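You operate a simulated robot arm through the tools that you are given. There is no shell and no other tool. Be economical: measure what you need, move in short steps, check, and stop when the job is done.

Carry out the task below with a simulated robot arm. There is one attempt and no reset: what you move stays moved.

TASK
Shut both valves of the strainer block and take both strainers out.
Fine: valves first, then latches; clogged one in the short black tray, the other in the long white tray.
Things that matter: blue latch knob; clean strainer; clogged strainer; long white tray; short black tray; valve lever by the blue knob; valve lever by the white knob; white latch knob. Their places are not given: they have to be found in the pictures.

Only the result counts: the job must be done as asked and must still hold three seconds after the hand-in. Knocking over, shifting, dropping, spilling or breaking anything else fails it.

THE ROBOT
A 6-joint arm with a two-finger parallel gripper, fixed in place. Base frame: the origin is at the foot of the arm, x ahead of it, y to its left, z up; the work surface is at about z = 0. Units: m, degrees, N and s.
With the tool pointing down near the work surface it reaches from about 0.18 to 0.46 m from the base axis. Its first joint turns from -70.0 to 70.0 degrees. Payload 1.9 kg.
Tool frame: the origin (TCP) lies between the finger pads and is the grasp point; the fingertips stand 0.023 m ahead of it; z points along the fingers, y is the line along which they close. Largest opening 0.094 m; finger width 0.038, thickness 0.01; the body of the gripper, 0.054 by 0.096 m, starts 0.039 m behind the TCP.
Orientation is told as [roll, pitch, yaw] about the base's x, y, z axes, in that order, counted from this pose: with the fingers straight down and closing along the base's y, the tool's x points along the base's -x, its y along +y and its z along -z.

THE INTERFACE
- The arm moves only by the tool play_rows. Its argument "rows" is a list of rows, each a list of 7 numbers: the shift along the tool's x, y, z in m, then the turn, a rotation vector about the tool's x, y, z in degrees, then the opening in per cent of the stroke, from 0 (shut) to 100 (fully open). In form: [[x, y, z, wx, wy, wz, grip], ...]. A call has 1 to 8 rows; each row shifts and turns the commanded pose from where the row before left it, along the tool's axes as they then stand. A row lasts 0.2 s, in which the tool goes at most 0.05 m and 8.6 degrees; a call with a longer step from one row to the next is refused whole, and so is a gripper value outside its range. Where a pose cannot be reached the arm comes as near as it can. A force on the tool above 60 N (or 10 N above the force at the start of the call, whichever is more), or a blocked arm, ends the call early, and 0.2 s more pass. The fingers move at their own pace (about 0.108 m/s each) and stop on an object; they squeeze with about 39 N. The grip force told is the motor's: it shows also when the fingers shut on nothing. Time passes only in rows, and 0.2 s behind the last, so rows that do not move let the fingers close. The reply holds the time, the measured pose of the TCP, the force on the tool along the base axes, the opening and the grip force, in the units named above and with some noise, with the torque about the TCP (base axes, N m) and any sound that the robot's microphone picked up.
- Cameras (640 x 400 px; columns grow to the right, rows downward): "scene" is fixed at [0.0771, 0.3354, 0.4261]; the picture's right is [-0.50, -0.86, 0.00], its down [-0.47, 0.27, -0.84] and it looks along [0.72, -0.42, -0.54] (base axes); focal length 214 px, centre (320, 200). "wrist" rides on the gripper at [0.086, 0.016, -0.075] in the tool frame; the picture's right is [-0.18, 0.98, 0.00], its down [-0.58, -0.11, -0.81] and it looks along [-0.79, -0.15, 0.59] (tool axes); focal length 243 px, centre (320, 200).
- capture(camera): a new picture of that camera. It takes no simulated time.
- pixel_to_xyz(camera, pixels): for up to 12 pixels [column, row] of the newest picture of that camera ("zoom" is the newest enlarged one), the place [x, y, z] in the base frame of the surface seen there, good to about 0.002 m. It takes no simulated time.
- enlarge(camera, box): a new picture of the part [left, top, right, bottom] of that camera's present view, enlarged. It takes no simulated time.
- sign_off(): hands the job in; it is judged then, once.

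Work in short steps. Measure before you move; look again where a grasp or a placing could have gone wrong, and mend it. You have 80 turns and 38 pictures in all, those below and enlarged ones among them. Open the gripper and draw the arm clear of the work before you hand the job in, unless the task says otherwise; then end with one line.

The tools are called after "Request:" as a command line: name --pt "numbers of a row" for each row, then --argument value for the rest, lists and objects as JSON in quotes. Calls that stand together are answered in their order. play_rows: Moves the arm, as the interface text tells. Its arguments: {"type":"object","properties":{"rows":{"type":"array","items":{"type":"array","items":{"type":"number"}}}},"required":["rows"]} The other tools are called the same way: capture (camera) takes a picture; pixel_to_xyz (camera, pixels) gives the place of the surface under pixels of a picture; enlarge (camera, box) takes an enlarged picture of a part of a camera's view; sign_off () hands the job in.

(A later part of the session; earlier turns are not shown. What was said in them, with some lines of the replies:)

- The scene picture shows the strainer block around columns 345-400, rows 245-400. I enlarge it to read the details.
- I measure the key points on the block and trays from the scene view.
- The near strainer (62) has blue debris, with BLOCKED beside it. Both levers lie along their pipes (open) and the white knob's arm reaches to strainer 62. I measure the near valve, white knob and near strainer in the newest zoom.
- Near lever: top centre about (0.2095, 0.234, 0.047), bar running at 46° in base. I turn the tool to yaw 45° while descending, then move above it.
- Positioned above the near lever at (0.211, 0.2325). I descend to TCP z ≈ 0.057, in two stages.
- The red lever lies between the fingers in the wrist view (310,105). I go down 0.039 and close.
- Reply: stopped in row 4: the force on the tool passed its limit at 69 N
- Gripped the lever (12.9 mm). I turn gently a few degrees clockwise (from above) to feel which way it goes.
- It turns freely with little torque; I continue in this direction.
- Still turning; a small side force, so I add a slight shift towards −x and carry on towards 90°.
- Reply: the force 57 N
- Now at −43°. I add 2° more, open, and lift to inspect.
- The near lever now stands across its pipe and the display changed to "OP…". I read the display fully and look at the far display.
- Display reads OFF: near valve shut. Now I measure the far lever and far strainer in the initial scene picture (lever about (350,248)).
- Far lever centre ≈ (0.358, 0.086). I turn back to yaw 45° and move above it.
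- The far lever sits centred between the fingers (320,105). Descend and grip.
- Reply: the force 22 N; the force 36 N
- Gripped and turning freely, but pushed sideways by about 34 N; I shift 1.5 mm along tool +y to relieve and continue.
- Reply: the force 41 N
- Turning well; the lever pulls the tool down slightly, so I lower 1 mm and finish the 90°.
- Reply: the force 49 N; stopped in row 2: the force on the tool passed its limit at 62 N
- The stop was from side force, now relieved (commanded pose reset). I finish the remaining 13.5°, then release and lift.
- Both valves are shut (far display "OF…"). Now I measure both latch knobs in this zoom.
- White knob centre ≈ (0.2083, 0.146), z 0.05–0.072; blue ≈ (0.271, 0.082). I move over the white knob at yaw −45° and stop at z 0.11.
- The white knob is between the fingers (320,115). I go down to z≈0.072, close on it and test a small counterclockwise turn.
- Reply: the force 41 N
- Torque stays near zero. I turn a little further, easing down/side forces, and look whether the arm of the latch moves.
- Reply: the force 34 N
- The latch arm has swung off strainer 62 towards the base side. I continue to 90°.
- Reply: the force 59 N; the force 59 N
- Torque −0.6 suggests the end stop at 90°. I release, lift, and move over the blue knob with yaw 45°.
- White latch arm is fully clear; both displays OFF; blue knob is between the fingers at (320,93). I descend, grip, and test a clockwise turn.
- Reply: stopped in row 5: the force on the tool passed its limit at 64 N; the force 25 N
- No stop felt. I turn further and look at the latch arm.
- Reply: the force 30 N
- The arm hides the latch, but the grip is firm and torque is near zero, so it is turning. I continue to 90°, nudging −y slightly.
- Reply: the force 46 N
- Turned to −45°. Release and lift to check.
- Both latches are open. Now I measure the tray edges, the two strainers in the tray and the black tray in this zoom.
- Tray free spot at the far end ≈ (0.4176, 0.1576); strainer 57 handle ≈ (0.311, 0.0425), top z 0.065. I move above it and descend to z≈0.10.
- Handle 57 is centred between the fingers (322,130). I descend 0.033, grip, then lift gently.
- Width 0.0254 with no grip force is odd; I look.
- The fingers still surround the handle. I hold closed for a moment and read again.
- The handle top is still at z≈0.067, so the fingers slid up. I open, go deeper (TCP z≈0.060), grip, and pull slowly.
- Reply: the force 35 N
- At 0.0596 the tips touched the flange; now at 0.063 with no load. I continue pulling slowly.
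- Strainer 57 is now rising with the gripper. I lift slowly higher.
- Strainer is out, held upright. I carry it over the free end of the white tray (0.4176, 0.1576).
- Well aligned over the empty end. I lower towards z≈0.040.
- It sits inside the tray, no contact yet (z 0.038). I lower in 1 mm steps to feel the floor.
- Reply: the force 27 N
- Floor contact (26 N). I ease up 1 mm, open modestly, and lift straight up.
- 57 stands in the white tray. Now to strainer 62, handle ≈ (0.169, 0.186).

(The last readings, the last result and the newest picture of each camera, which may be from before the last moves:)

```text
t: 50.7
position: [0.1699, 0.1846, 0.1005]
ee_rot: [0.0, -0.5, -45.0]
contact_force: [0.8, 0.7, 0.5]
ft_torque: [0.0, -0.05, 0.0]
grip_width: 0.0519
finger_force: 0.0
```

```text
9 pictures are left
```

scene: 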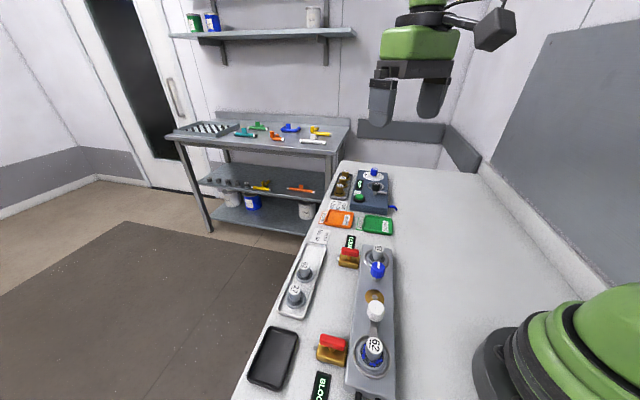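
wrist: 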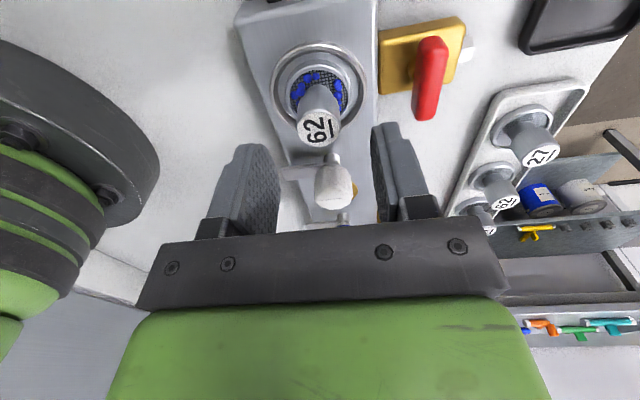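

Same alignment as before (label at (318,127)). I descend to z≈0.062, grip and pull slowly.

Request:
play_rows --pt "0.0015 0 0.02 0 0 0 50" --pt "0 0 0.0185 0 0 0 50" --pt "0 0 0 0 0 0 20" --pt "0 0 0 0 0 0 0" --pt "0 0 0 0 0 0 0"

Request:
play_rows --pt "0 0 -0.002 0 0 0 0" --pt "0 0 -0.003 0 0 0 0" --pt "0 0 -0.003 0 0 0 0" --pt "0 0 -0.003 0 0 0 0"

Request:
capture --camera "wrist"

```text
t: 51.9
position: [0.1691, 0.1857, 0.0625]
ee_rot: [0.1, -0.4, -44.9]
contact_force: [-0.6, -0.1, -1.2]
ft_torque: [0.03, 0.0, -0.03]
grip_width: 0.0234
finger_force: 39.3
```

```text
t: 52.9
position: [0.1684, 0.1861, 0.0738]
ee_rot: [0.2, -0.4, -44.8]
contact_force: [0.0, 0.0, -1.0]
ft_torque: [-0.04, -0.01, -0.01]
grip_width: 0.0236
finger_force: 38.5
```

```text
8 pictures are left
```

wrist: 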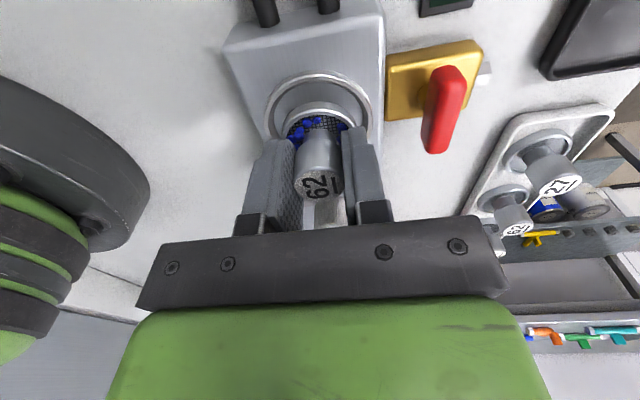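

62 rises with the gripper. I lift to z≈0.15 and meanwhile measure the black tray corners in the initial scene picture.

Request:
play_rows --pt "0 0 -0.006 0 0 0 0" --pt "0 0 -0.008 0 0 0 0" --pt "0 0 -0.01 0 0 0 0" --pt "0 0 -0.012 0 0 0 0" --pt "0 0 -0.015 0 0 0 0" --pt "0 0 -0.015 0 0 0 0" --pt "0 0 -0.01 0 0 0 0"

Request:
pixel_to_xyz --camera "scene" --pixels '[[269, 329], [296, 333.5], [281, 388], [250, 378.5], [272, 358], [270, 335], [291, 339], [279, 381], [254, 374]]'

```text
t: 54.5
position: [0.1698, 0.1852, 0.1492]
ee_rot: [0.0, -0.4, -44.9]
contact_force: [0.5, 1.1, -0.7]
ft_torque: [0.02, -0.04, -0.01]
grip_width: 0.0238
finger_force: 38.6
```

```text
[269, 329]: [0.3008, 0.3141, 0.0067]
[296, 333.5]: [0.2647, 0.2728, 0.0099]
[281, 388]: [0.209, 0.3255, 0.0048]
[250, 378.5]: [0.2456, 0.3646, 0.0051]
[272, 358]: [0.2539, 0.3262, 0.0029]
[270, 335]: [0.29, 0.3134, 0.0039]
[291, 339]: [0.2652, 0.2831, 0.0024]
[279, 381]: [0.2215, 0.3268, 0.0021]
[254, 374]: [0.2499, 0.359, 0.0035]
```

Black tray centre ≈ (0.255, 0.319), floor z 0.003. I carry strainer 62 there and lower to z≈0.06.

Request:
play_rows --pt "0.0069 0.031 0 0 0 0 0" --pt "0.0069 0.031 0 0 0 0 0" --pt "0.0069 0.031 0 0 0 0 0" --pt "0.0069 0.031 0 0 0 0 0" --pt "0.0069 0.031 0 0 0 0 0" --pt "0 0 0.045 0 0 0 0" --pt "0 0 0.044 0 0 0 0" --pt "0 0 0 0 0 0 0"

Request:
enlarge --camera "scene" --box '[220, 290, 360, 400]'

```text
t: 56.3
position: [0.2556, 0.3191, 0.0597]
ee_rot: [0.1, -0.5, -44.9]
contact_force: [0.1, -0.1, -0.4]
ft_torque: [0.01, 0.02, 0.06]
grip_width: 0.0236
finger_force: 39.1
```

```text
3.64 times, centred on (290, 345) of scene
```

zoom: 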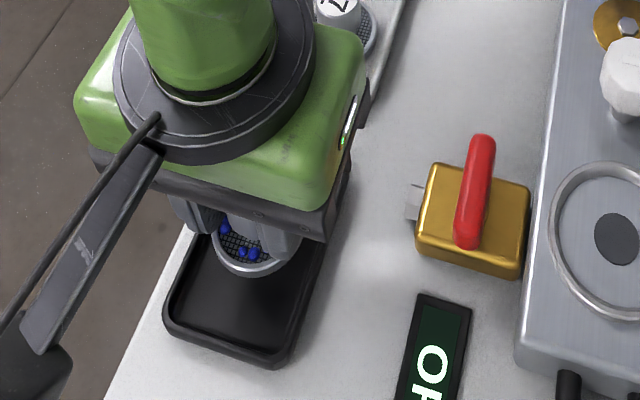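

Aligned over the black tray. Lower to near the floor, then feel.

Request:
play_rows --pt "0 0 0.012 0 0 0 0" --pt "0 0 0.007 0 0 0 0" --pt "0 0 0.002 0 0 0 0" --pt "0 0 0 0 0 0 0"

Request:
play_rows --pt "0 0 0.001 0 0 0 0" --pt "0 0 0 0 0 0 0"

```text
t: 57.3
position: [0.2546, 0.3191, 0.0398]
ee_rot: [0.1, -0.4, -44.9]
contact_force: [0.4, 0.8, -0.8]
ft_torque: [0.01, -0.01, 0.02]
grip_width: 0.0235
finger_force: 39.0
```

```text
t: 57.9
position: [0.2542, 0.3191, 0.0389]
ee_rot: [0.2, -0.3, -44.9]
contact_force: [0.2, -0.6, 1.7]
ft_torque: [0.0, 0.02, 0.02]
grip_width: 0.0237
finger_force: 39.1
```

First touch may be starting (1.7 N); one more millimetre.

Request:
play_rows --pt "0 0 0.001 0 0 0 0" --pt "0 0 0 0 0 0 0"

```text
t: 58.5
position: [0.2544, 0.318, 0.039]
ee_rot: [0.2, -0.3, -44.9]
contact_force: [-1.5, -7.4, 19.8]
ft_torque: [-0.26, 0.19, 0.04]
grip_width: 0.0235
finger_force: 39.4
```

Floor contact (20 N). I ease slightly, open, and lift clear, then move back towards the middle.

Request:
play_rows --pt "0 0 -0.0007 0 0 0 0" --pt "0 0 0 0 0 0 38" --pt "0 0 0 0 0 0 38" --pt "0 0 -0.02 0 0 0 38" --pt "0 0 -0.04 0 0 0 38" --pt "0 0 -0.05 0 0 0 38" --pt "0 0 -0.05 0 0 0 55" --pt "0 0 -0.05 0 0 0 55"

Request:
play_rows --pt "0 -0.04 0 0 0 0 80" --pt "0 -0.04 0 0 0 0 80" --pt "-0.02 -0.04 0 0 0 0 80" --pt "-0.03 -0.03 -0.02 0 0 0 80" --pt "-0.03 0 -0.02 0 0 0 80" --pt "-0.03 0 -0.02 0 0 0 80"

Request:
capture --camera "scene"

Request:
enlarge --camera "scene" --box '[230, 230, 430, 400]'

```text
t: 60.3
position: [0.2554, 0.3225, 0.2509]
ee_rot: [0.1, -0.5, -44.8]
contact_force: [-1.0, -0.2, 1.0]
ft_torque: [0.02, -0.04, -0.03]
grip_width: 0.0515
finger_force: 0.1
```

```text
t: 61.7
position: [0.2257, 0.1362, 0.3092]
ee_rot: [0.1, -0.4, -44.9]
contact_force: [-0.1, -0.4, -0.9]
ft_torque: [-0.03, 0.04, 0.02]
grip_width: 0.0753
finger_force: 0.1
```

```text
6 pictures are left
```

scene: 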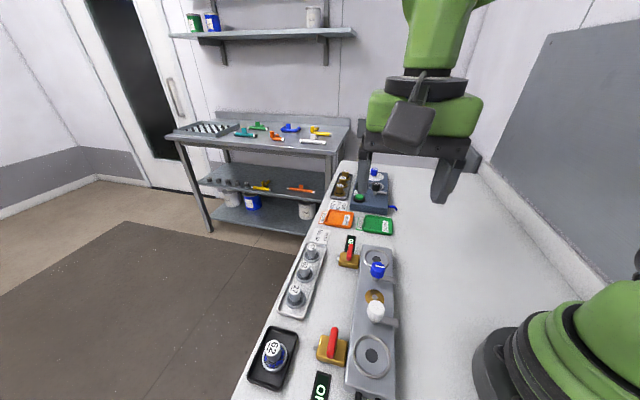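

```text
2.35 times, centred on (330, 315) of scene
```

zoom: 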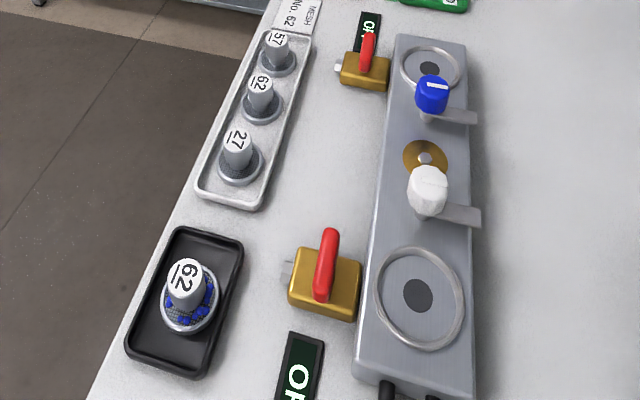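

Everything is in place: both levers across their pipes, both latches open, clogged 62 in the black tray, clean 57 in the white tray, arm clear and gripper open. I hand in.

Request:
sign_off

```text
The job is handed in.
```

I shut both valves, opened both latches and took both strainers out: the clogged one (62) is in the short black tray and the clean one (57) is in the long white tray. The job is handed in.
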